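You operate a simulated robot arm through the tools that you are given. There is no shell and no other tool.

You run a simulated two-armed robot. Do the job below in one go: nothing can be reset, and whatever is moved stays where it is left.

Task
Stop the drip at the hex nut with the spanner marked 72.
Fine: close the valve by the red handwheel first, put the spanner back on its rest, then open the valve again; the wing screws, the other spanner and the other handwheel stay.

It is judged by the outcome, as a careful person would: the job done as asked, and still so three seconds after it is handed in. It fails if anything else is knocked over, pushed out of place, dropped, spilled or broken.

Robot
Two 7-joint arms with three-finger grippers on one trunk that stands fixed in place. Base frame: the origin is at the foot of the trunk, x ahead of it, y to its left, z up; the work surface is at about z = 0.86. Lengths are in m, angles in degrees, forces in N, time in s.
The left shoulder is at [0.07, 0.165, 1.163], the right one opposite. With the tool pointing down near the work surface each hand reaches from about 0.38 to 0.88 m from the base axis, measured 20 degrees to its own side. Payload 3.91 kg a hand.
The tool frame of a hand sits at the grasp point between the pads (the TCP): z along the fingers, y along the line on which they close. The tips reach 0.03 m beyond it. The gripper opens to 0.116 m; its body begins 0.073 m behind the TCP.
Orientation is that of the tool frame in the base frame, as [roll, pitch, yaw] about the fixed x, y, z axes, in that order (R = Rz(yaw) Ry(pitch) Rx(roll)). With the fingers straight down and closing along the base's y, the tool's x points along the base's -x, its y along +y and its z along -z.

Tools
- The arms move only by the tool play_rows. It takes "left_plan", "right_plan" or both (then of equal length, played together; a hand with none holds still); each is a list of rows, each a list of 7 numbers: the turn, a rotation vector about the tool's x, y, z in units of 45 degrees (1.0 is 45 degrees), then the shift along the tool's x, y, z in units of 500 mm (1.0 is 500 mm), then the opening, from 0 (shut) to 1 (fully open). In form: [[ax, ay, az, x, y, z, gripper], ...]. A call has 1 to 20 rows; each row is the pose to reach, as a shift and turn from the pose commanded when the call began, along the tool's axes at that moment. A call with a number of a shift or a turn outside -1 to 1 is refused whole. Rows are played at 5 a second. More than 0.05 m and 8.6 degrees between two rows, or a gripper value outside its range, and nothing of the call is played. A pose out of reach is approached as far as the arm can. The call stops where the force on the tool passes 50 N (or 10 N more than at its start, if that is more) or the arm is blocked; 0.2 s more then pass. The fingers move at their own pace (about 0.153 m/s each) and stop on an object; they squeeze with about 22 N. The grip force told is the motor's: it shows also when the fingers shut on nothing. Time passes only in rows, and 0.2 s behind the last, so rows that repeat a pose let the fingers close. The reply holds the time, the measured pose of the TCP, the force on the tool along the base axes, the opening and the grip force, in the units named above and with some noise, with the torque about the TCP (base axes, N m) and any sound that the robot's microphone picked up.
- Cameras (640 x 400 px; columns grow to the right, rows downward): "scene" is now at [0.1312, -0.0338, 1.4792]; the picture's right is [-0.38, -0.92, 0.00], its down [-0.54, 0.22, -0.81] and it looks along [0.75, -0.31, -0.58] (base axes); focal length 329 px, centre (320, 200). "left" rides on the left gripper at [0.075, 0.017, -0.088] in its tool frame; the picture's right is [-0.22, 0.97, 0.00], its down [-0.70, -0.16, -0.70] and it looks along [-0.68, -0.16, 0.71] (tool axes); focal length 247 px, centre (320, 200). "right" rides on the right gripper at [0.052, 0.056, -0.088] in its tool frame; the picture's right is [-0.73, 0.68, 0.00], its down [-0.49, -0.52, -0.70] and it looks along [-0.48, -0.51, 0.71] (tool axes); focal length 247 px, centre (320, 200). There is no depth. A picture from a camera that has moved, and an enlarged one, comes with that camera's place and axes in the base frame and with its lens.
- get_image(camera): a new picture of that camera. No time passes.
- move_column(by): slides the trunk up (or, below 0, down) by that many m; the arms and the scene camera ride with it, the base frame stays. It gives what a move gives, with no picture.
- pan_tilt(pan, tilt): turns the head with the scene camera to pan (to the left, within 86 degrees either way) and tilt (down, from -29 to 69), counted from straight ahead of the robot. It gives what a move gives.
- close_up(camera, box): a new picture of the part [left, top, right, bottom] of that camera's present view, enlarged. No time passes.
- finish_job(): hands the job in; it is judged then, once.

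Places have to be worked out from the pictures, the camera data and where the tool is seen. Open the grippers and draw the arms clear of the work before you hand the job in, unless the task says otherwise.

The tools are called after "Request:" as name(argument=value, ...) on one line, values as JSON. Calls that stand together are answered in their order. play_rows: Moves the arms, as the interface text tells. Its arguments: {"type":"object","properties":{"left_plan":{"type":"array","items":{"type":"array","items":{"type":"number"}}},"right_plan":{"type":"array","items":{"type":"array","items":{"type":"number"}}}},"required":[]} The other tools are called the same way: move_column (by) moves the trunk up or down; pan_tilt (pan, tilt) turns the head that bears the scene camera; get_image (camera) takes a picture; close_up (camera, box) takes an enlarged picture of a part of a camera's view; finish_job () hands the job in.

At the start:

```text
t: 0.0
left_tool_pos: [0.5661, -0.0098, 1.2421]
left_tool_rot: [180.0, 0.1, -180.0]
left_force: [-0.6, -0.6, 0.1]
left_torque: [0.0, 0.01, -0.02]
left_finger_gap: 0.1162
left_grasp_force: 0.2
right_tool_pos: [0.4397, -0.5606, 1.241]
right_tool_rot: [180.0, 0.0, 180.0]
right_force: [-0.5, 0.5, -0.2]
right_torque: [-0.02, 0.0, -0.03]
right_finger_gap: 0.1157
right_grasp_force: 0.1
trunk travel left (down, up): [-0.7, 0.14]
head pan, tilt (commanded): [-22.6, 35.5]
```

scene: 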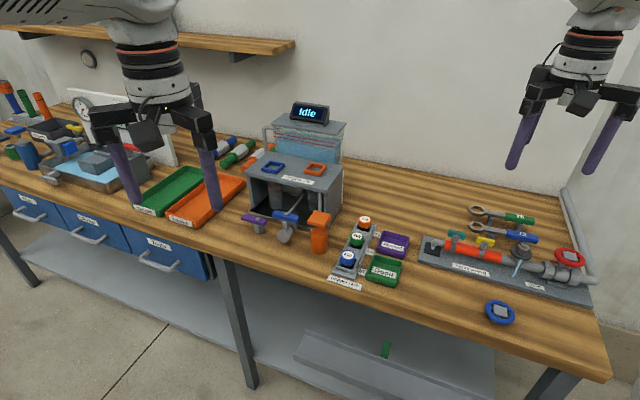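
right: 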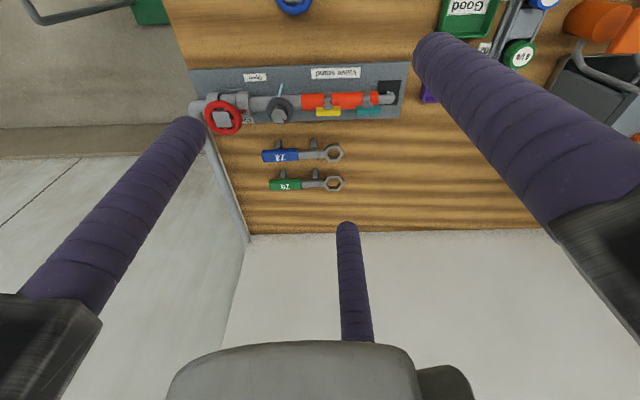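
left: 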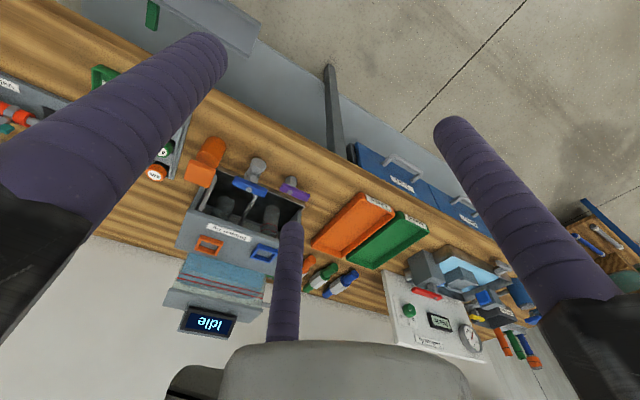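

I start by looking closely at the valve station and the spanners to tell which spanner is marked 72 and where things stand.

Request:
close_up(camera="scene", box=[400, 190, 620, 330])

Request:
close_up(camera="right", box=[170, 50, 430, 220])

```text
2.86 times, centred on (510, 260) of scene
camera zoom: at [0.1312, -0.0338, 1.4792], right [-0.38, -0.92, 0.0], down [-0.54, 0.22, -0.81], along [0.75, -0.31, -0.58], focal length 940 px, centre (-223, 29)
```

zoom: 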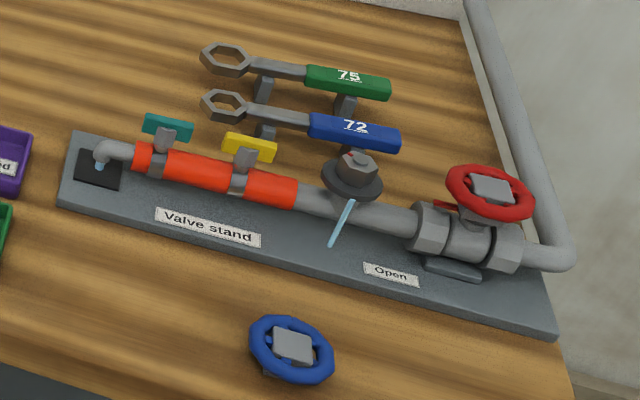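

```text
2.35 times, centred on (300, 135) of right
camera zoom: at [0.3888, -0.5042, 1.3288], right [0.73, 0.68, 0.0], down [0.49, -0.52, 0.7], along [0.48, -0.51, -0.71], focal length 581 px, centre (367, 353)
```

zoom: 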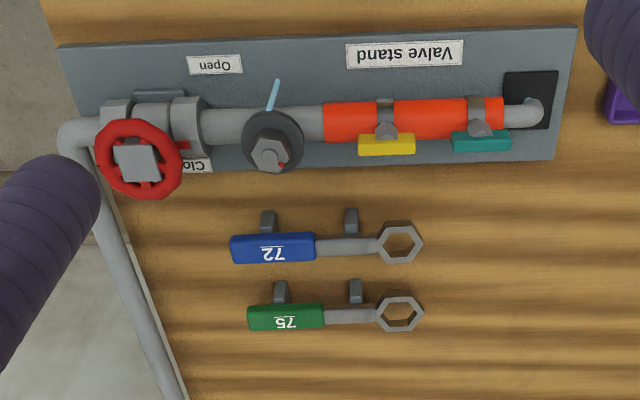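

The spanner 72 has the blue handle; the valve stand runs diagonally at about x 0.4–0.6, y -0.6 to -0.8. I turn the head toward it for a better-centred view.

Request:
pan_tilt(pan=-58, tilt=36)

```text
t: 1.0
left_tool_pos: [0.5656, -0.0099, 1.2433]
left_tool_rot: [180.0, 0.0, 180.0]
left_force: [0.0, 0.5, -0.8]
left_torque: [0.0, 0.01, 0.0]
left_finger_gap: 0.1162
left_grasp_force: 0.1
right_tool_pos: [0.4399, -0.5624, 1.2399]
right_tool_rot: [-180.0, 0.0, 180.0]
right_force: [0.6, 0.4, 0.2]
right_torque: [0.01, 0.02, -0.02]
right_finger_gap: 0.1162
right_grasp_force: 0.1
trunk travel left (down, up): [-0.7, 0.14]
head pan, tilt (commanded): [-58.0, 36.0]
```

Now I take the scene picture from the new head angle, to read the stand's layout.

Request:
get_image(camera="scene")

Request:
get_image(camera="right")

```text
taken
camera scene: at [0.0965, -0.0742, 1.4785], right [-0.85, -0.53, 0.0], down [-0.31, 0.5, -0.81], along [0.43, -0.69, -0.59], focal length 329 px, centre (320, 200)
```

scene: 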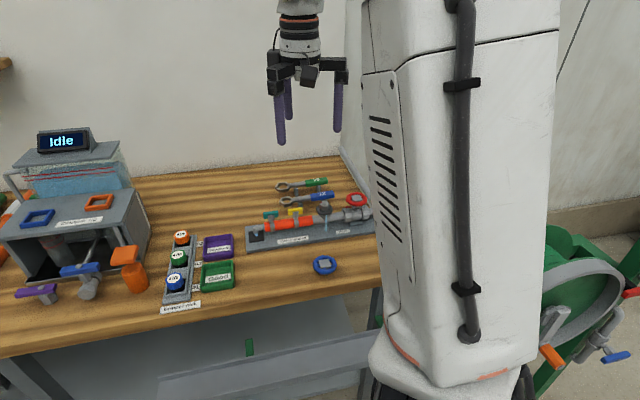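

```text
taken
camera right: at [0.3888, -0.5042, 1.3288], right [0.73, 0.68, 0.0], down [0.49, -0.52, 0.7], along [0.48, -0.51, -0.71], focal length 247 px, centre (320, 200)
```

right: 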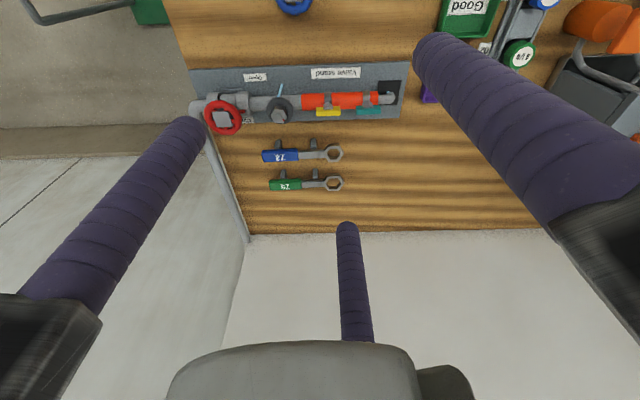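

The white body on the right is the robot's own upper arm; the stand is visible beside it. I zoom in on the stand from this angle to read the pointer and labels at the handwheel.

Request:
close_up(camera="scene", box=[240, 165, 390, 260])

Request:
close_up(camera="right", box=[180, 60, 300, 135])

Request:
close_up(camera="right", box=[250, 80, 360, 200])

```text
4.21 times, centred on (315, 212) of scene
camera zoom: at [0.0965, -0.0742, 1.4785], right [-0.85, -0.53, 0.0], down [-0.31, 0.5, -0.81], along [0.43, -0.69, -0.59], focal length 1385 px, centre (341, 147)
```

zoom: 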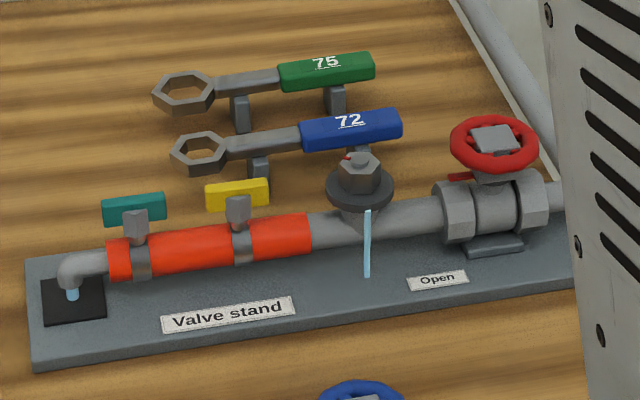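

```text
5.33 times, centred on (240, 98) of right
camera zoom: at [0.3888, -0.5042, 1.3288], right [0.73, 0.68, 0.0], down [0.49, -0.52, 0.7], along [0.48, -0.51, -0.71], focal length 1317 px, centre (747, 747)
```

zoom: 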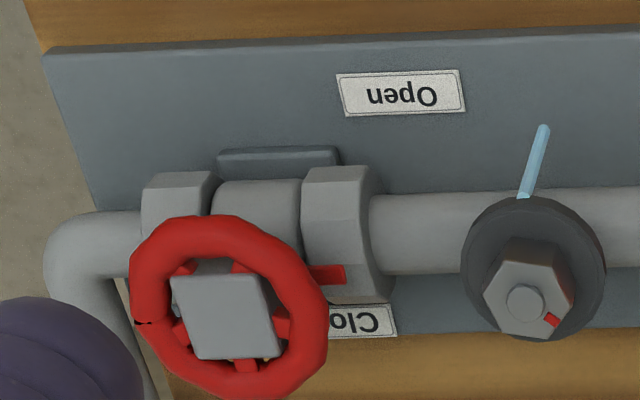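

```text
3.33 times, centred on (305, 140) of right
camera zoom: at [0.3888, -0.5042, 1.3288], right [0.73, 0.68, 0.0], down [0.49, -0.52, 0.7], along [0.48, -0.51, -0.71], focal length 823 px, centre (370, 400)
```

zoom: 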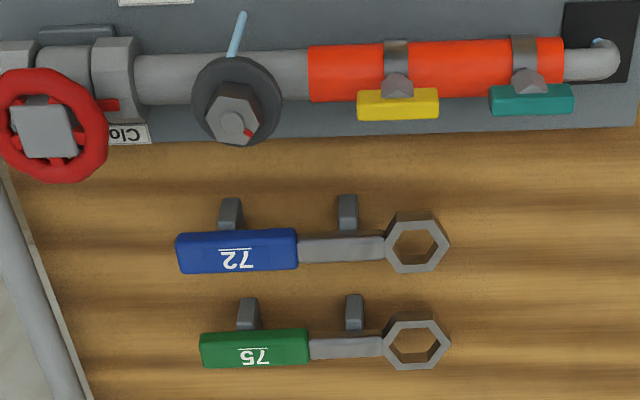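

From the two views I place: red wheel centre about (0.400, -0.747, 0.950), nut about (0.466, -0.685, 0.94), spanner 72 ring about (0.608, -0.698, 0.89) with its handle centre about (0.528, -0.776, 0.895). I test how the three fingers close in free air before going near anything.

Request:
play_rows(right_plan=[[0, 0, 0, 0, 0, 0, 0.45], [0, 0, 0, 0, 0, 0, 0.45], [0, 0, 0, 0, 0, 0, 0.45]])

```text
t: 1.8
left_tool_pos: [0.5653, -0.0097, 1.2433]
left_tool_rot: [-180.0, 0.0, -179.9]
left_force: [0.0, -0.6, 0.3]
left_torque: [-0.01, -0.03, 0.02]
left_finger_gap: 0.1159
left_grasp_force: 0.1
right_tool_pos: [0.4391, -0.5608, 1.2402]
right_tool_rot: [-180.0, 0.0, 180.0]
right_force: [-0.6, -0.6, -0.2]
right_torque: [-0.02, -0.01, -0.04]
right_finger_gap: 0.0521
right_grasp_force: 0.0
trunk travel left (down, up): [-0.7, 0.14]
head pan, tilt (commanded): [-58.0, 36.0]
```

The gap is now 0.052; I look at where the fingertips are.

Request:
get_image(camera="right")

Request:
close_up(camera="scene", box=[240, 0, 380, 160])

```text
taken
camera right: at [0.3888, -0.5042, 1.3288], right [0.73, 0.68, 0.0], down [0.49, -0.52, 0.7], along [0.48, -0.51, -0.71], focal length 247 px, centre (320, 200)
```

right: 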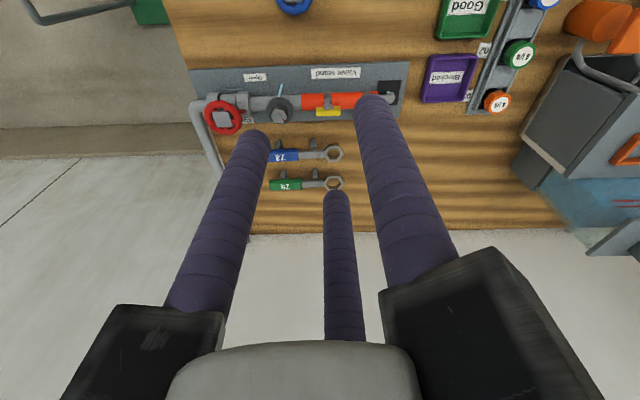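

```text
2.50 times, centred on (310, 80) of scene
camera zoom: at [0.0965, -0.0743, 1.4785], right [-0.85, -0.53, 0.0], down [-0.31, 0.5, -0.81], along [0.43, -0.69, -0.59], focal length 822 px, centre (345, 500)
```

zoom: 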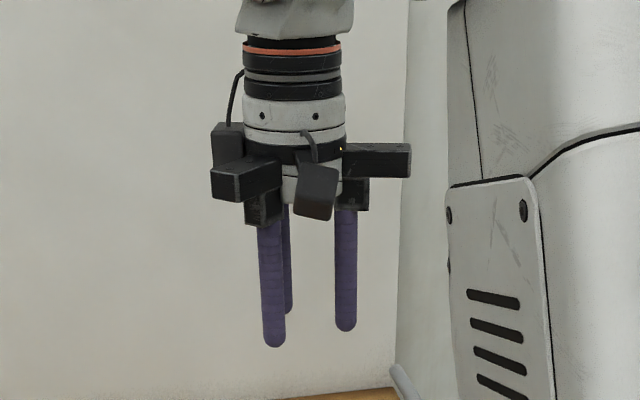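

The fingers close radially like a three-jaw chuck (each about 0.01 in radius). I bring the right hand lower, still well above everything, for a closer look at the valve and nut.

Request:
play_rows(right_plan=[[0, 0, 0, 0.035, -0.01, 0.07, 1], [0, 0, 0, 0.07, -0.02, 0.14, 1], [0, 0, 0, 0.105, -0.03, 0.21, 1], [0, 0, 0, 0.14, -0.04, 0.28, 1], [0, 0, 0, 0.14, -0.04, 0.28, 1]])

```text
t: 3.0
left_tool_pos: [0.5665, -0.0093, 1.2425]
left_tool_rot: [-180.0, 0.0, -180.0]
left_force: [0.7, 0.1, -0.3]
left_torque: [-0.01, -0.03, -0.01]
left_finger_gap: 0.1161
left_grasp_force: 0.0
right_tool_pos: [0.3697, -0.5806, 1.0997]
right_tool_rot: [-179.9, 0.0, 179.9]
right_force: [1.0, 0.2, -0.8]
right_torque: [0.0, 0.01, -0.03]
right_finger_gap: 0.1159
right_grasp_force: 0.0
trunk travel left (down, up): [-0.7, 0.14]
head pan, tilt (commanded): [-58.0, 36.0]
```

I take a picture from the lowered hand to refine the positions of the wheel, pointer, nut and spanners.

Request:
get_image(camera="right")

Request:
close_up(camera="right", box=[180, 40, 440, 203])

```text
taken
camera right: at [0.319, -0.5246, 1.1893], right [0.73, 0.68, 0.0], down [0.49, -0.52, 0.7], along [0.48, -0.51, -0.71], focal length 247 px, centre (320, 200)
```

right: 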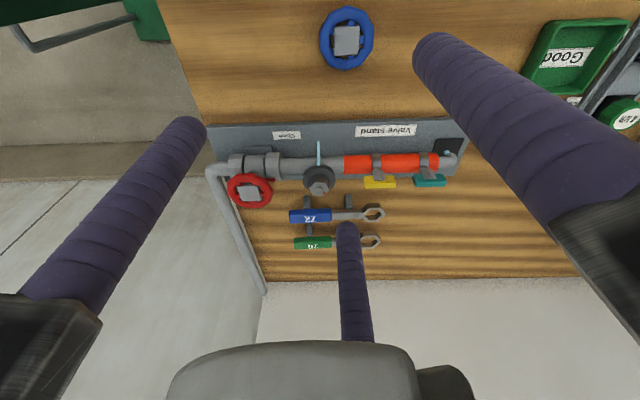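

```text
2.45 times, centred on (310, 122) of right
camera zoom: at [0.319, -0.5246, 1.1893], right [0.73, 0.68, 0.0], down [0.49, -0.52, 0.7], along [0.48, -0.51, -0.71], focal length 606 px, centre (344, 393)
```

zoom: 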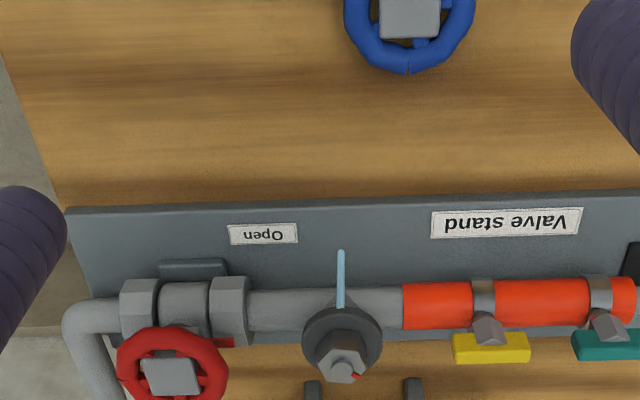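

The view is still oblique, so I shift the hand further over the stand (tips at about z 1.03, above everything) for a steeper, nearer look.

Request:
play_rows(right_plan=[[0, 0, 0, -0.05, -0.06, 0.04, 1], [0, 0, 0, -0.1, -0.12, 0.08, 1], [0, 0, 0, -0.1, -0.12, 0.08, 1]])

```text
t: 3.8
left_tool_pos: [0.5643, -0.0098, 1.2436]
left_tool_rot: [-179.9, 0.1, -180.0]
left_force: [-0.1, 0.6, 0.0]
left_torque: [-0.05, -0.02, 0.0]
left_finger_gap: 0.1159
left_grasp_force: 0.1
right_tool_pos: [0.419, -0.64, 1.062]
right_tool_rot: [-180.0, 0.0, -180.0]
right_force: [-0.5, 0.0, 0.1]
right_torque: [-0.02, 0.02, 0.0]
right_finger_gap: 0.116
right_grasp_force: 0.0
trunk travel left (down, up): [-0.7, 0.14]
head pan, tilt (commanded): [-58.0, 36.0]
```

I look from here.

Request:
get_image(camera="right")

Request:
close_up(camera="right", box=[180, 60, 370, 180])

Request:
close_up(camera="right", box=[260, 110, 450, 230])

```text
taken
camera right: at [0.3678, -0.5832, 1.1508], right [0.73, 0.68, 0.0], down [0.49, -0.52, 0.7], along [0.48, -0.51, -0.71], focal length 247 px, centre (320, 200)
```

right: 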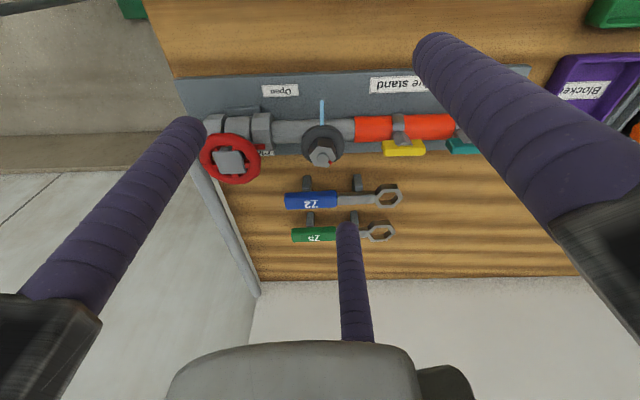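

```text
3.33 times, centred on (275, 120) of right
camera zoom: at [0.3678, -0.5832, 1.1508], right [0.73, 0.68, 0.0], down [0.49, -0.52, 0.7], along [0.48, -0.51, -0.71], focal length 823 px, centre (470, 467)
```

zoom: 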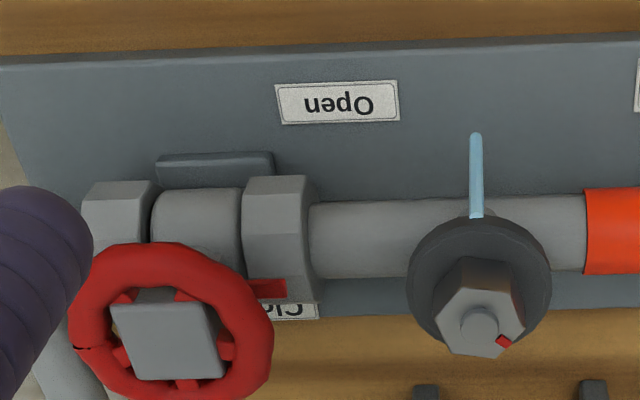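

```text
3.33 times, centred on (355, 170) of right
camera zoom: at [0.3678, -0.5832, 1.1508], right [0.73, 0.68, 0.0], down [0.49, -0.52, 0.7], along [0.48, -0.51, -0.71], focal length 823 px, centre (203, 300)
```

zoom: 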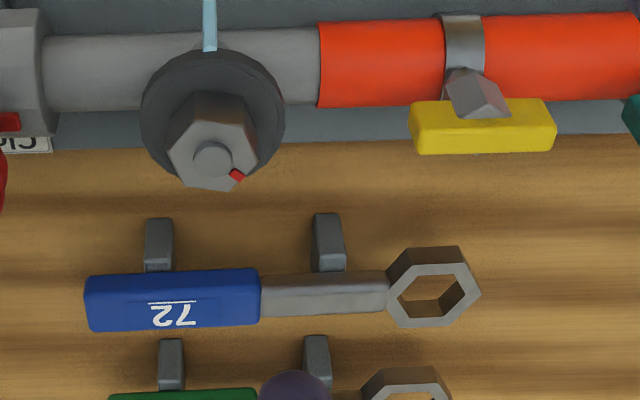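

Pointer lies along the pipe (now open); "Closed" label sits on the back side, a quarter turn clockwise seen from above. I move above the red wheel (est. 0.399, -0.744, 0.953) with the hand turned 13.8° so that the fingers avoid the pointer and the pipe.

Request:
play_rows(right_plan=[[0, 0, -0.1, 0.014, -0.07, 0.02, 1], [0, 0, -0.2, 0.028, -0.14, 0.04, 1], [0, 0, -0.307, 0.04, -0.208, 0.064, 1], [0, 0, -0.307, 0.04, -0.208, 0.064, 1]])

Request:
pan_tilt(pan=-45, tilt=38)

```text
t: 4.8
left_tool_pos: [0.5654, -0.0105, 1.2418]
left_tool_rot: [180.0, 0.0, -180.0]
left_force: [0.4, 0.1, 0.3]
left_torque: [0.01, 0.0, -0.05]
left_finger_gap: 0.1163
left_grasp_force: 0.2
right_tool_pos: [0.3999, -0.744, 1.0277]
right_tool_rot: [-180.0, 0.0, -166.1]
right_force: [-0.2, 0.8, 0.4]
right_torque: [-0.04, 0.01, 0.0]
right_finger_gap: 0.1159
right_grasp_force: 0.1
trunk travel left (down, up): [-0.7, 0.14]
head pan, tilt (commanded): [-58.0, 36.0]
```

```text
t: 5.6
left_tool_pos: [0.5655, -0.01, 1.242]
left_tool_rot: [180.0, -0.1, -180.0]
left_force: [-0.1, -0.2, -0.4]
left_torque: [0.0, -0.03, 0.04]
left_finger_gap: 0.1161
left_grasp_force: 0.0
right_tool_pos: [0.4004, -0.7431, 1.0291]
right_tool_rot: [180.0, 0.0, -166.2]
right_force: [-0.1, -0.3, -0.9]
right_torque: [-0.03, 0.04, 0.01]
right_finger_gap: 0.1157
right_grasp_force: 0.1
trunk travel left (down, up): [-0.7, 0.14]
head pan, tilt (commanded): [-45.0, 38.0]
```

The hand is above the wheel; I check alignment in both cameras.

Request:
close_up(camera="scene", box=[320, 110, 560, 270])

Request:
get_image(camera="right")

```text
2.50 times, centred on (440, 190) of scene
camera zoom: at [0.111, -0.0611, 1.4755], right [-0.71, -0.71, 0.0], down [-0.43, 0.44, -0.79], along [0.56, -0.56, -0.62], focal length 822 px, centre (20, 225)
```

zoom: 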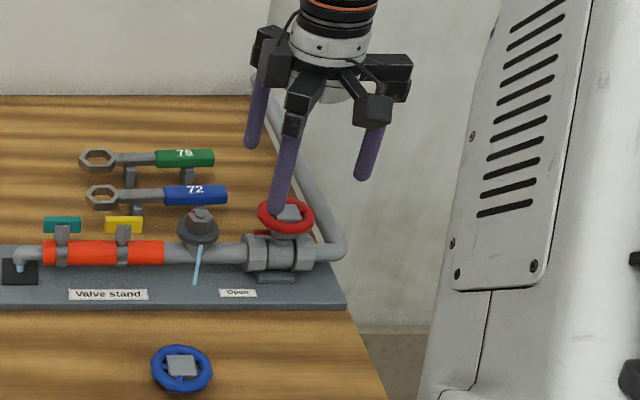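

```text
taken
camera right: at [0.3362, -0.7023, 1.1167], right [0.55, 0.84, 0.0], down [0.6, -0.39, 0.7], along [0.59, -0.38, -0.71], focal length 247 px, centre (320, 200)
```

right: 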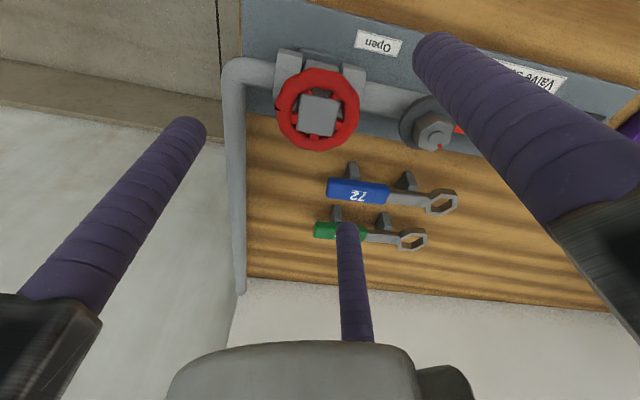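

The wheel centre agrees with my estimate within a few mm and the fingers straddle it freely. I descend to TCP z ≈ 0.962 so the tips pass the rim but stay above the flanges.

Request:
play_rows(right_plan=[[0, 0, 0, 0.001, 0, 0.05, 1], [0, 0, 0, 0.002, 0, 0.1, 1], [0, 0, 0, 0.002, 0, 0.134, 1], [0, 0, 0, 0.002, 0, 0.134, 1]])

```text
t: 6.6
left_tool_pos: [0.5652, -0.009, 1.2423]
left_tool_rot: [-179.9, 0.0, -179.9]
left_force: [0.7, 0.8, 0.2]
left_torque: [-0.03, -0.01, 0.0]
left_finger_gap: 0.1161
left_grasp_force: 0.0
right_tool_pos: [0.3987, -0.7438, 0.9601]
right_tool_rot: [-179.9, 0.0, -166.2]
right_force: [-0.6, -0.6, -0.3]
right_torque: [-0.04, 0.0, 0.02]
right_finger_gap: 0.1159
right_grasp_force: 0.1
trunk travel left (down, up): [-0.7, 0.14]
head pan, tilt (commanded): [-45.0, 38.0]
```

No contact on the way down. I check the finger height against the rim before closing.

Request:
close_up(camera="scene", box=[380, 140, 500, 240])

Request:
close_up(camera="right", box=[160, 0, 520, 225])

```text
4.00 times, centred on (440, 190) of scene
camera zoom: at [0.111, -0.061, 1.4755], right [-0.71, -0.71, 0.0], down [-0.44, 0.44, -0.79], along [0.56, -0.56, -0.62], focal length 1316 px, centre (-160, 240)
```

zoom: 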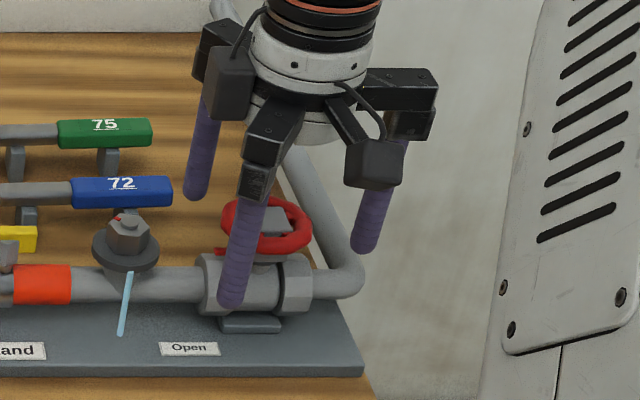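

```text
1.78 times, centred on (340, 112) of right
camera zoom: at [0.3357, -0.7025, 1.049], right [0.55, 0.84, 0.0], down [0.6, -0.39, 0.7], along [0.59, -0.38, -0.71], focal length 439 px, centre (284, 356)
```

zoom: 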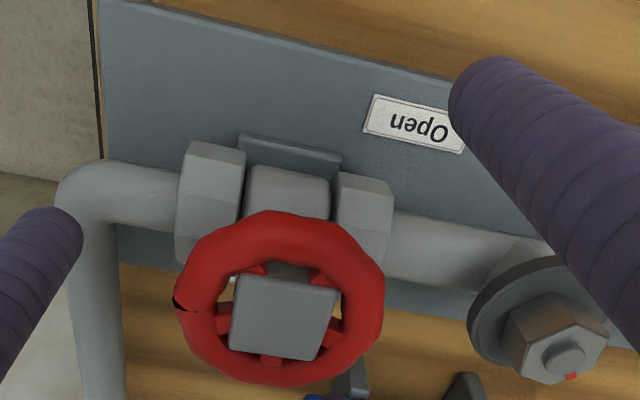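

Centred within about 2 mm and tips below the rim. I close the fingers on the rim.

Request:
play_rows(right_plan=[[0, 0, 0, 0, 0, 0, 0], [0, 0, 0, 0, 0, 0, 0], [0, 0, 0, 0, 0, 0, 0], [0, 0, 0, 0, 0, 0, 0]])

```text
t: 7.6
left_tool_pos: [0.567, -0.0094, 1.2413]
left_tool_rot: [179.9, 0.0, -180.0]
left_force: [0.8, -0.1, -1.0]
left_torque: [-0.01, 0.02, 0.0]
left_finger_gap: 0.116
left_grasp_force: 0.0
right_tool_pos: [0.3991, -0.7454, 0.9607]
right_tool_rot: [179.9, 0.0, -166.2]
right_force: [0.2, -0.3, 0.5]
right_torque: [-0.04, 0.0, -0.01]
right_finger_gap: 0.0572
right_grasp_force: 21.8
trunk travel left (down, up): [-0.7, 0.14]
head pan, tilt (commanded): [-45.0, 38.0]
```

Fingers grip the rim at 0.057 diameter with 22 N and no side force. I turn it clockwise 45° first and watch torque and sounds.

Request:
play_rows(right_plan=[[0, 0, 0.16, 0, 0, 0, 0], [0, 0, 0.33, 0, 0, 0, 0], [0, 0, 0.5, 0, 0, 0, 0], [0, 0, 0.67, 0, 0, 0, 0], [0, 0, 0.84, 0, 0, 0, 0], [0, 0, 1.0, 0, 0, 0, 0]])

```text
t: 9.0
left_tool_pos: [0.5656, -0.0108, 1.2428]
left_tool_rot: [180.0, 0.0, -179.9]
left_force: [0.1, -0.3, -1.1]
left_torque: [0.0, 0.0, -0.02]
left_finger_gap: 0.116
left_grasp_force: 0.0
right_tool_pos: [0.3986, -0.745, 0.9608]
right_tool_rot: [179.9, 0.0, 148.7]
right_force: [1.6, -6.1, 0.1]
right_torque: [-0.18, -0.01, 0.05]
right_finger_gap: 0.0573
right_grasp_force: 21.9
trunk travel left (down, up): [-0.7, 0.14]
head pan, tilt (commanded): [-45.0, 38.0]
```

The turn went freely (a small side force only). I check whether the wheel and its pointer followed.

Request:
close_up(camera="scene", box=[380, 140, 500, 240])

Request:
close_up(camera="right", box=[160, 0, 520, 225])

```text
4.00 times, centred on (440, 190) of scene
camera zoom: at [0.1113, -0.0621, 1.4754], right [-0.71, -0.71, 0.0], down [-0.44, 0.44, -0.79], along [0.56, -0.56, -0.62], focal length 1316 px, centre (-160, 240)
```

zoom: 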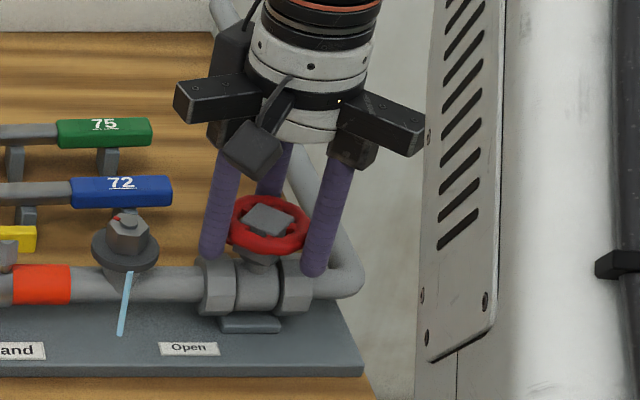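

```text
1.78 times, centred on (340, 112) of right
camera zoom: at [0.3845, -0.6705, 1.0494], right [0.98, 0.2, 0.0], down [0.14, -0.7, 0.7], along [0.14, -0.69, -0.71], focal length 439 px, centre (284, 356)
```

zoom: 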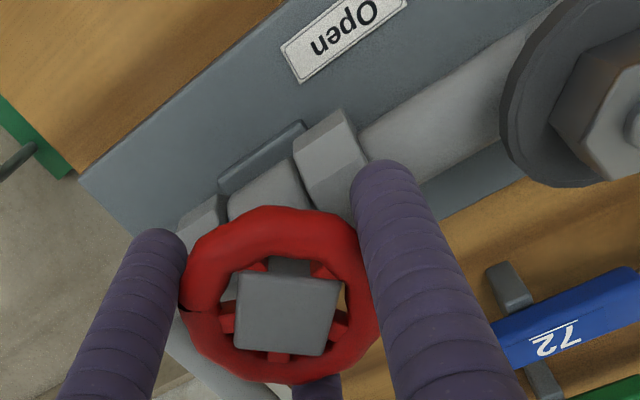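

The square hub turned with the hand and the drip jet still shows, so the valve is half way. I turn another 45° clockwise.

Request:
play_rows(right_plan=[[0, 0, 0.16, 0, 0, 0, 0], [0, 0, 0.33, 0, 0, 0, 0], [0, 0, 0.5, 0, 0, 0, 0], [0, 0, 0.67, 0, 0, 0, 0], [0, 0, 0.84, 0, 0, 0, 0], [0, 0, 1.0, 0, 0, 0, 0]])

```text
t: 10.4
left_tool_pos: [0.566, -0.0103, 1.2421]
left_tool_rot: [-179.9, -0.1, 180.0]
left_force: [-0.4, -0.6, -0.9]
left_torque: [-0.01, 0.0, -0.03]
left_finger_gap: 0.1161
left_grasp_force: 0.0
right_tool_pos: [0.3986, -0.7462, 0.9614]
right_tool_rot: [-180.0, -0.2, 103.6]
right_force: [1.5, -4.7, 0.3]
right_torque: [-0.11, -0.06, 0.02]
right_finger_gap: 0.0573
right_grasp_force: 22.4
trunk travel left (down, up): [-0.7, 0.14]
head pan, tilt (commanded): [-45.0, 38.0]
```

I look at the drip, spout and pointer again.

Request:
close_up(camera="scene", box=[310, 140, 500, 260])

Request:
close_up(camera="right", box=[160, 0, 520, 225])

```text
3.33 times, centred on (405, 200) of scene
camera zoom: at [0.1115, -0.0619, 1.4753], right [-0.71, -0.71, 0.0], down [-0.44, 0.44, -0.79], along [0.56, -0.56, -0.62], focal length 1097 px, centre (37, 200)
```

zoom: 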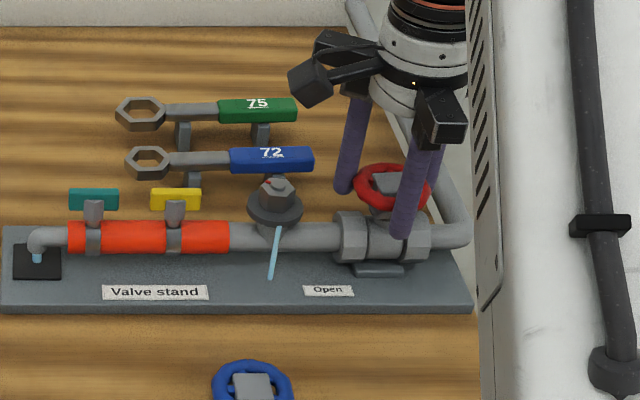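

```text
1.78 times, centred on (340, 112) of right
camera zoom: at [0.4425, -0.6814, 1.0493], right [0.83, -0.55, 0.0], down [-0.39, -0.6, 0.7], along [-0.39, -0.58, -0.71], focal length 439 px, centre (284, 356)
```

zoom: 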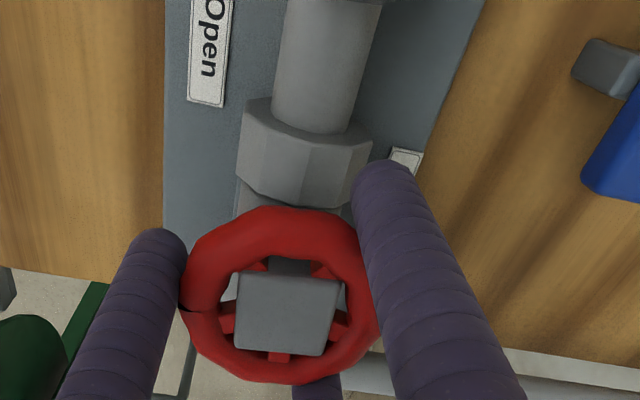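

After 90° the jet and spout still run, with no end stop felt. I turn on gently a further 15° clockwise and watch torque.

Request:
play_rows(right_plan=[[0, 0, 0.1, 0, 0, 0, 0], [0, 0, 0.2, 0, 0, 0, 0], [0, 0, 0.33, 0, 0, 0, 0], [0, 0, 0.33, 0, 0, 0, 0]])

Request:
close_up(camera="scene", box=[310, 140, 500, 260])

Request:
close_up(camera="right", box=[160, 0, 520, 225])

```text
t: 11.4
left_tool_pos: [0.5663, -0.0114, 1.242]
left_tool_rot: [179.9, 0.0, 179.9]
left_force: [0.3, 0.3, -0.5]
left_torque: [0.01, 0.0, -0.02]
left_finger_gap: 0.116
left_grasp_force: 0.0
right_tool_pos: [0.3987, -0.7451, 0.961]
right_tool_rot: [-179.9, 0.1, 88.9]
right_force: [2.6, -8.0, 0.8]
right_torque: [-0.2, -0.08, 0.07]
right_finger_gap: 0.0569
right_grasp_force: 22.4
trunk travel left (down, up): [-0.7, 0.14]
head pan, tilt (commanded): [-45.0, 38.0]
```

```text
3.33 times, centred on (405, 200) of scene
camera zoom: at [0.1116, -0.0626, 1.4753], right [-0.71, -0.71, 0.0], down [-0.44, 0.44, -0.79], along [0.56, -0.56, -0.62], focal length 1097 px, centre (37, 200)
```

zoom: 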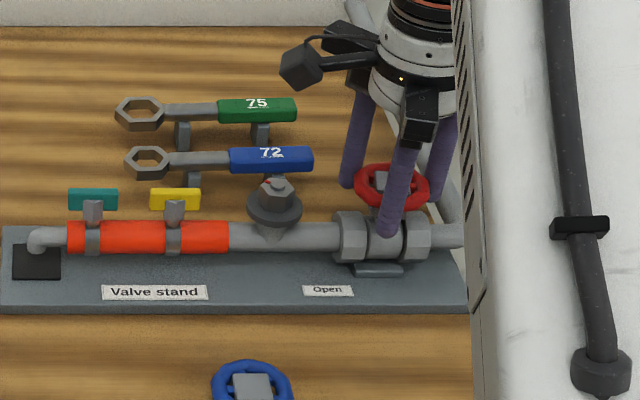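

```text
1.78 times, centred on (340, 112) of right
camera zoom: at [0.4575, -0.6947, 1.0492], right [0.67, -0.75, 0.0], down [-0.53, -0.48, 0.7], along [-0.52, -0.47, -0.71], focal length 439 px, centre (284, 356)
```

zoom: 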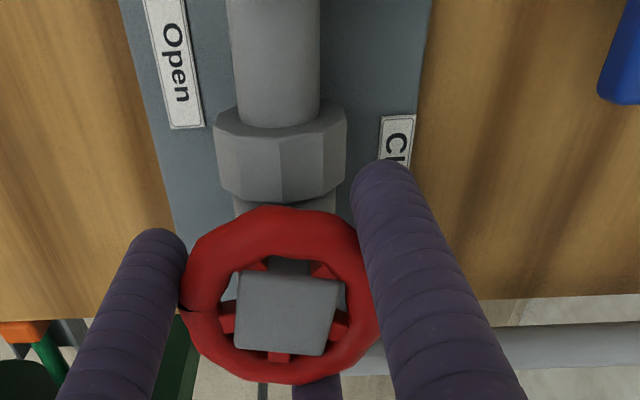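

Both the jet and the spout stopped: the valve is shut at about 105°. I turn a few degrees more to seat it and feel for a stop.

Request:
play_rows(right_plan=[[0, 0, 0.06, 0, 0, 0, 0], [0, 0, 0.12, 0, 0, 0, 0], [0, 0, 0.18, 0, 0, 0, 0], [0, 0, 0.18, 0, 0, 0, 0]])

Request:
close_up(camera="right", box=[160, 0, 520, 225])

```text
t: 12.4
left_tool_pos: [0.5674, -0.0111, 1.2433]
left_tool_rot: [179.9, 0.0, 179.9]
left_force: [-0.9, -0.7, 0.1]
left_torque: [-0.01, -0.02, -0.02]
left_finger_gap: 0.1161
left_grasp_force: 0.1
right_tool_pos: [0.3987, -0.7468, 0.9614]
right_tool_rot: [180.0, 0.0, 80.9]
right_force: [3.4, -11.8, 1.6]
right_torque: [-0.29, -0.12, 0.47]
right_finger_gap: 0.0571
right_grasp_force: 21.5
trunk travel left (down, up): [-0.7, 0.14]
head pan, tilt (commanded): [-45.0, 38.0]
```

```text
1.78 times, centred on (340, 112) of right
camera zoom: at [0.464, -0.7037, 1.0491], right [0.56, -0.83, 0.0], down [-0.59, -0.4, 0.7], along [-0.58, -0.39, -0.71], focal length 439 px, centre (284, 356)
```

zoom: 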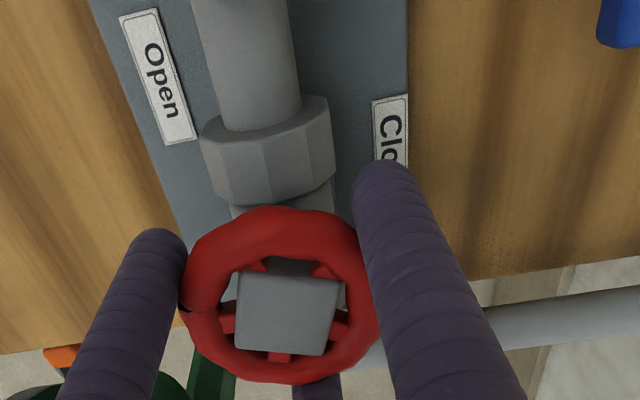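

Torque about the stem jumped to 0.47 N m: the closed stop is reached. I open the fingers and rise straight up.

Request:
play_rows(right_plan=[[0, 0, 0, 0, 0, 0, 0.9], [0, 0, 0, 0, 0, 0, 0.9], [0, 0, 0, 0, 0, -0.06, 0.9], [0, 0, 0, 0, 0, -0.12, 0.9], [0, 0, 0, 0, 0, -0.18, 0.9], [0, 0, 0, 0, 0, -0.24, 0.9], [0, 0, 0, 0, 0, -0.24, 0.9]])

```text
t: 14.0
left_tool_pos: [0.5666, -0.0107, 1.2418]
left_tool_rot: [-179.9, 0.0, -180.0]
left_force: [-0.2, -0.3, 1.1]
left_torque: [0.01, 0.01, 0.0]
left_finger_gap: 0.1163
left_grasp_force: 0.1
right_tool_pos: [0.3999, -0.7465, 1.0806]
right_tool_rot: [180.0, 0.0, 80.9]
right_force: [0.4, 0.2, -1.2]
right_torque: [0.03, -0.01, 0.01]
right_finger_gap: 0.1044
right_grasp_force: 0.0
trunk travel left (down, up): [-0.7, 0.14]
head pan, tilt (commanded): [-45.0, 38.0]
```

The valve is shut and the hand is clear. I unwind the wrist counter-clockwise by about 143° in free air, so that the fingers will straddle the spanner's handle (tool x along the stand's axis).

Request:
play_rows(right_plan=[[0, 0, -0.159, 0, 0, 0, 1], [0, 0, -0.318, 0, 0, 0, 1], [0, 0, -0.477, 0, 0, 0, 1], [0, 0, -0.636, 0, 0, 0, 1], [0, 0, -0.794, 0, 0, 0, 1]])

Request:
play_rows(right_plan=[[0, 0, -0.159, 0, 0, 0, 1], [0, 0, -0.318, 0, 0, 0, 1], [0, 0, -0.477, 0, 0, 0, 1], [0, 0, -0.636, 0, 0, 0, 1], [0, 0, -0.794, 0, 0, 0, 1]])

Request:
play_rows(right_plan=[[0, 0, -0.159, 0, 0, 0, 1], [0, 0, -0.318, 0, 0, 0, 1], [0, 0, -0.477, 0, 0, 0, 1], [0, 0, -0.636, 0, 0, 0, 1], [0, 0, -0.794, 0, 0, 0, 1]])

Request:
play_rows(right_plan=[[0, 0, -0.159, 0, 0, 0, 1], [0, 0, -0.318, 0, 0, 0, 1], [0, 0, -0.477, 0, 0, 0, 1], [0, 0, -0.636, 0, 0, 0, 1], [0, 0, -0.794, 0, 0, 0, 1]])

```text
t: 15.2
left_tool_pos: [0.5656, -0.011, 1.2422]
left_tool_rot: [180.0, 0.0, -180.0]
left_force: [0.0, 0.3, 1.1]
left_torque: [-0.02, -0.03, -0.03]
left_finger_gap: 0.116
left_grasp_force: 0.1
right_tool_pos: [0.3996, -0.7443, 1.081]
right_tool_rot: [-179.9, 0.0, 116.7]
right_force: [0.9, 0.1, 0.8]
right_torque: [0.04, 0.02, 0.0]
right_finger_gap: 0.116
right_grasp_force: 0.0
trunk travel left (down, up): [-0.7, 0.14]
head pan, tilt (commanded): [-45.0, 38.0]
```

```text
t: 16.4
left_tool_pos: [0.5666, -0.0099, 1.242]
left_tool_rot: [180.0, 0.0, -180.0]
left_force: [0.2, 0.0, 0.3]
left_torque: [0.01, -0.01, 0.01]
left_finger_gap: 0.1157
left_grasp_force: 0.1
right_tool_pos: [0.3982, -0.745, 1.0811]
right_tool_rot: [-180.0, 0.0, 152.5]
right_force: [0.5, 0.4, 0.5]
right_torque: [0.02, 0.0, 0.01]
right_finger_gap: 0.1158
right_grasp_force: 0.1
trunk travel left (down, up): [-0.7, 0.14]
head pan, tilt (commanded): [-45.0, 38.0]
```

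```text
t: 17.6
left_tool_pos: [0.5651, -0.0109, 1.2435]
left_tool_rot: [-180.0, 0.0, -180.0]
left_force: [0.2, 0.8, -0.4]
left_torque: [-0.02, 0.03, -0.04]
left_finger_gap: 0.116
left_grasp_force: 0.0
right_tool_pos: [0.3992, -0.7436, 1.0828]
right_tool_rot: [180.0, 0.1, -171.8]
right_force: [-0.1, 0.6, 0.8]
right_torque: [0.01, -0.01, 0.05]
right_finger_gap: 0.1159
right_grasp_force: 0.0
trunk travel left (down, up): [-0.7, 0.14]
head pan, tilt (commanded): [-45.0, 38.0]
```

```text
t: 18.8
left_tool_pos: [0.5665, -0.0101, 1.2414]
left_tool_rot: [-180.0, 0.0, -180.0]
left_force: [-0.2, 0.1, 0.9]
left_torque: [-0.02, 0.04, -0.01]
left_finger_gap: 0.1159
left_grasp_force: 0.0
right_tool_pos: [0.3989, -0.7445, 1.0818]
right_tool_rot: [-180.0, 0.1, -136.1]
right_force: [-0.5, -0.3, 0.2]
right_torque: [-0.01, -0.02, 0.02]
right_finger_gap: 0.1162
right_grasp_force: 0.0
trunk travel left (down, up): [-0.7, 0.14]
head pan, tilt (commanded): [-45.0, 38.0]
```

The wrist is at the wanted angle. I shift the hand so its camera looks at the nut from close range.

Request:
play_rows(right_plan=[[0, 0, 0, -0.042, 0.053, 0.03, 1], [0, 0, 0, -0.083, 0.107, 0.06, 1], [0, 0, 0, -0.083, 0.107, 0.06, 1]])

Request:
get_image(camera="right")

Request:
close_up(camera="scene", box=[300, 140, 500, 260])

```text
t: 19.6
left_tool_pos: [0.5661, -0.0111, 1.242]
left_tool_rot: [179.8, 0.0, -180.0]
left_force: [0.8, -1.6, -0.5]
left_torque: [0.01, 0.03, -0.02]
left_finger_gap: 0.1163
left_grasp_force: 0.0
right_tool_pos: [0.3916, -0.6787, 1.0506]
right_tool_rot: [-180.0, 0.1, -136.2]
right_force: [0.6, 0.1, -0.6]
right_torque: [-0.03, -0.03, 0.01]
right_finger_gap: 0.1158
right_grasp_force: 0.1
trunk travel left (down, up): [-0.7, 0.14]
head pan, tilt (commanded): [-45.0, 38.0]
```

```text
taken
camera right: at [0.3164, -0.6738, 1.1385], right [0.06, 1.0, 0.0], down [0.71, -0.04, 0.7], along [0.7, -0.04, -0.71], focal length 247 px, centre (320, 200)
```

right: 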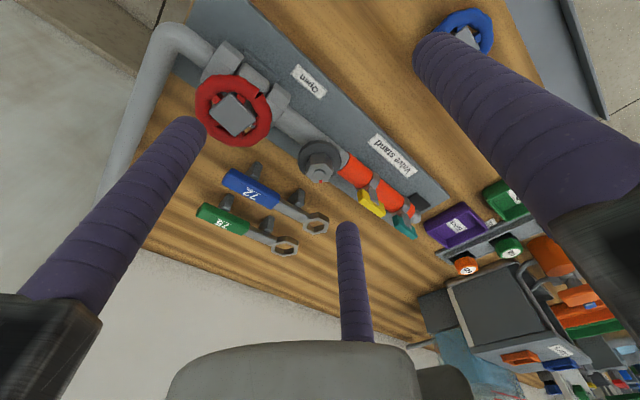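

```text
3.20 times, centred on (400, 200) of scene
camera zoom: at [0.111, -0.0625, 1.4754], right [-0.71, -0.71, 0.0], down [-0.44, 0.44, -0.79], along [0.56, -0.56, -0.62], focal length 1053 px, centre (64, 200)
```

zoom: 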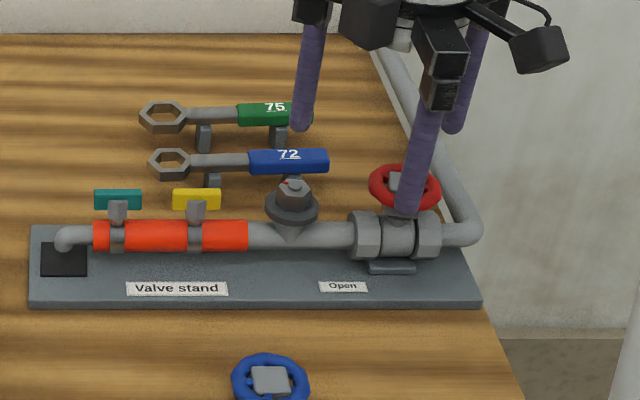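

Jet and spout are dry. I zoom on the nut and the spanner to read the hexagon angles and the rest posts.

Request:
close_up(camera="right", box=[270, 110, 370, 200])

Request:
close_up(camera="right", box=[190, 140, 350, 270])

Request:
close_up(camera="scene", box=[330, 160, 420, 220])

Request:
close_up(camera="right", box=[180, 40, 300, 160])

```text
4.44 times, centred on (320, 155) of right
camera zoom: at [0.3164, -0.6738, 1.1385], right [0.06, 1.0, 0.0], down [0.71, -0.04, 0.7], along [0.7, -0.04, -0.71], focal length 1098 px, centre (320, 400)
```

zoom: 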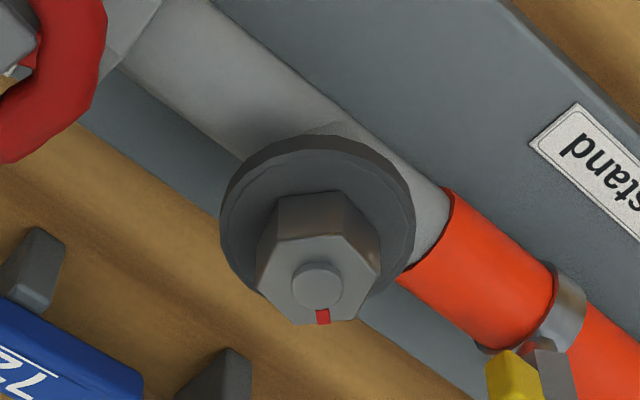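

```text
3.08 times, centred on (270, 205) of right
camera zoom: at [0.3164, -0.6738, 1.1385], right [0.06, 1.0, 0.0], down [0.71, -0.04, 0.7], along [0.7, -0.04, -0.71], focal length 760 px, centre (474, 185)
```

zoom: 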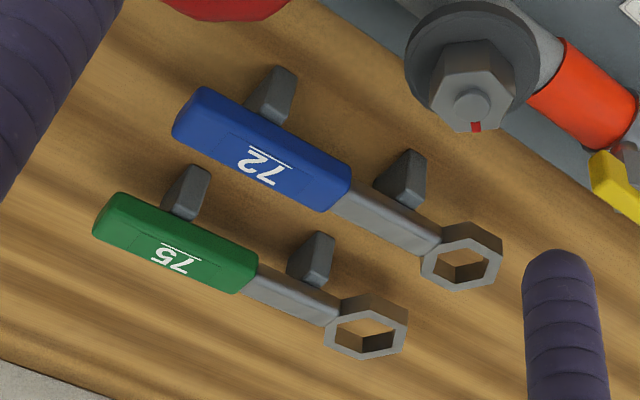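

```text
6.67 times, centred on (375, 190) of scene
camera zoom: at [0.111, -0.0625, 1.4754], right [-0.71, -0.71, 0.0], down [-0.44, 0.44, -0.79], along [0.56, -0.56, -0.62], focal length 2193 px, centre (-47, 267)
```

zoom: 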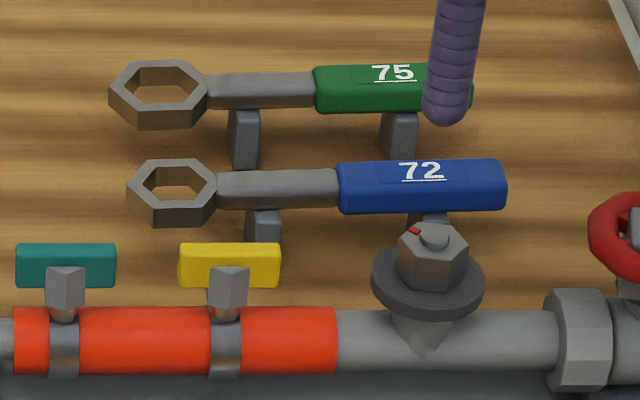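

```text
3.33 times, centred on (240, 100) of right
camera zoom: at [0.3164, -0.6738, 1.1385], right [0.06, 1.0, 0.0], down [0.71, -0.04, 0.7], along [0.7, -0.04, -0.71], focal length 823 px, centre (587, 533)
```

zoom: 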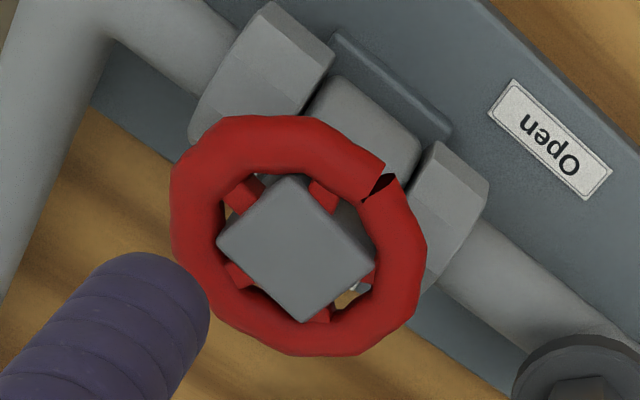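

Nut corners lie at about 35° + 60°k in the base frame (r ≈ 13.8 mm, centre ≈ 0.467, -0.683) and the ring's corners line up with the handle axis, so a front-side fit needs the handle pointing at about 155°. The spanner just rests on two posts. I move above the handle (≈0.5255, -0.7745).

Request:
play_rows(right_plan=[[0, 0, 0, -0.0163, -0.0845, 0.0, 1], [0, 0, 0, -0.0326, -0.169, 0.0, 1], [0, 0, 0, -0.049, -0.2535, 0.02, 1], [0, 0, 0, -0.0652, -0.3378, 0.04, 1], [0, 0, 0, -0.0652, -0.3378, 0.06, 1], [0, 0, 0, -0.0652, -0.3378, 0.06, 1]])

Request:
get_image(camera="right")

Request:
close_up(camera="scene", box=[310, 110, 460, 220])

```text
t: 21.0
left_tool_pos: [0.5646, -0.0094, 1.2425]
left_tool_rot: [-180.0, 0.0, 180.0]
left_force: [0.0, -0.9, 0.3]
left_torque: [0.01, -0.02, -0.01]
left_finger_gap: 0.1161
left_grasp_force: 0.1
right_tool_pos: [0.5336, -0.7767, 1.0221]
right_tool_rot: [180.0, 0.0, -136.2]
right_force: [-0.7, 0.6, 0.9]
right_torque: [0.0, -0.02, 0.02]
right_finger_gap: 0.1159
right_grasp_force: 0.0
trunk travel left (down, up): [-0.7, 0.14]
head pan, tilt (commanded): [-45.0, 38.0]
```

```text
taken
camera right: at [0.4568, -0.7725, 1.1097], right [0.06, 1.0, 0.0], down [0.71, -0.04, 0.7], along [0.7, -0.04, -0.71], focal length 247 px, centre (320, 200)
```

right: 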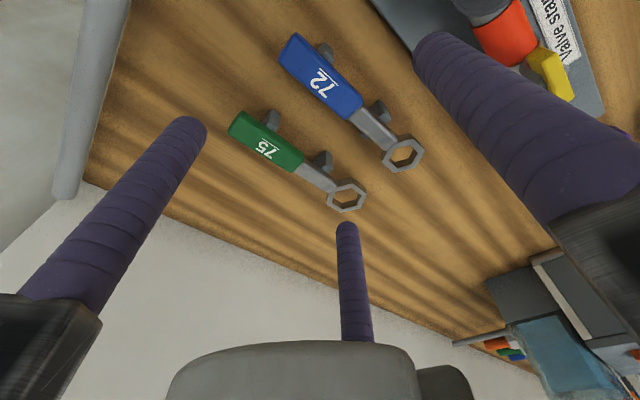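

```text
3.64 times, centred on (385, 165) of scene
camera zoom: at [0.1109, -0.0607, 1.4755], right [-0.71, -0.71, 0.0], down [-0.44, 0.44, -0.79], along [0.56, -0.56, -0.62], focal length 1196 px, centre (84, 327)
```

zoom: 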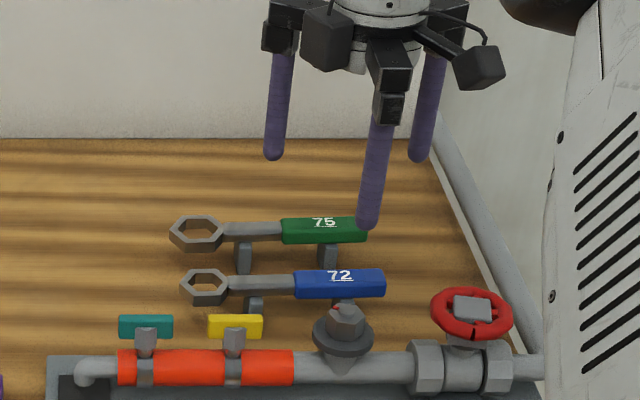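

The hand reaches over the handle well. I zoom in on the spanner from this near view to refine its position before descending.

Request:
close_up(camera="right", box=[260, 20, 440, 190])

```text
2.35 times, centred on (350, 105) of right
camera zoom: at [0.4568, -0.7725, 1.1097], right [0.06, 1.0, 0.0], down [0.71, -0.04, 0.7], along [0.7, -0.04, -0.71], focal length 581 px, centre (249, 424)
```

zoom: 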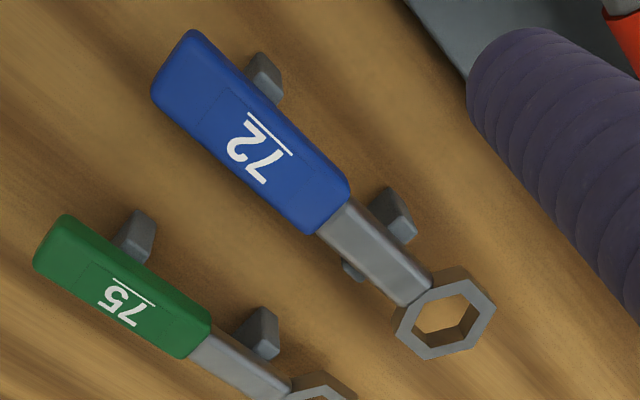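

I zoom further on the posts to see whether they have prongs beside the spanner.

Request:
close_up(camera="right", box=[340, 85, 420, 145])

Request:
close_up(camera="right", box=[270, 20, 350, 80])

Request:
close_up(camera="scene", box=[350, 165, 420, 210])

```text
6.67 times, centred on (380, 115) of right
camera zoom: at [0.4568, -0.7725, 1.1097], right [0.06, 1.0, 0.0], down [0.71, -0.04, 0.7], along [0.7, -0.04, -0.71], focal length 1646 px, centre (-80, 767)
```

zoom: 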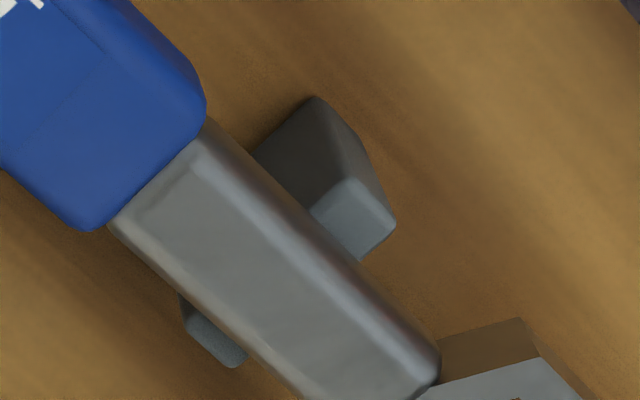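

```text
6.67 times, centred on (310, 50) of right
camera zoom: at [0.4568, -0.7725, 1.1097], right [0.06, 1.0, 0.0], down [0.71, -0.04, 0.7], along [0.7, -0.04, -0.71], focal length 1646 px, centre (387, 1200)
```

zoom: 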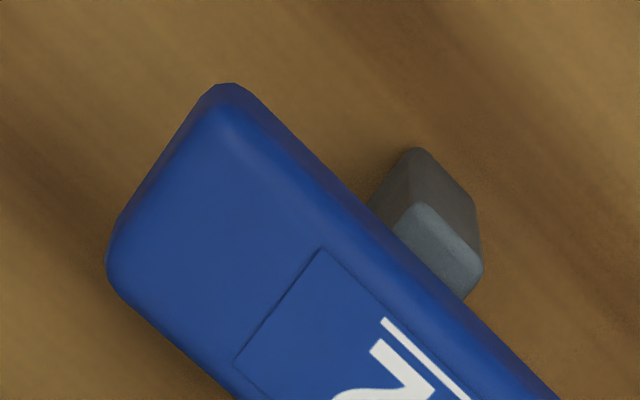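

```text
8.89 times, centred on (385, 188) of scene
camera zoom: at [0.1109, -0.0607, 1.4755], right [-0.71, -0.71, 0.0], down [-0.44, 0.44, -0.79], along [0.56, -0.56, -0.62], focal length 2924 px, centre (-258, 311)
```

zoom: 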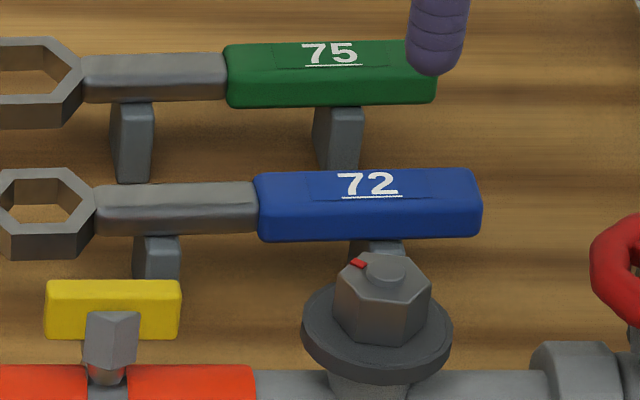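

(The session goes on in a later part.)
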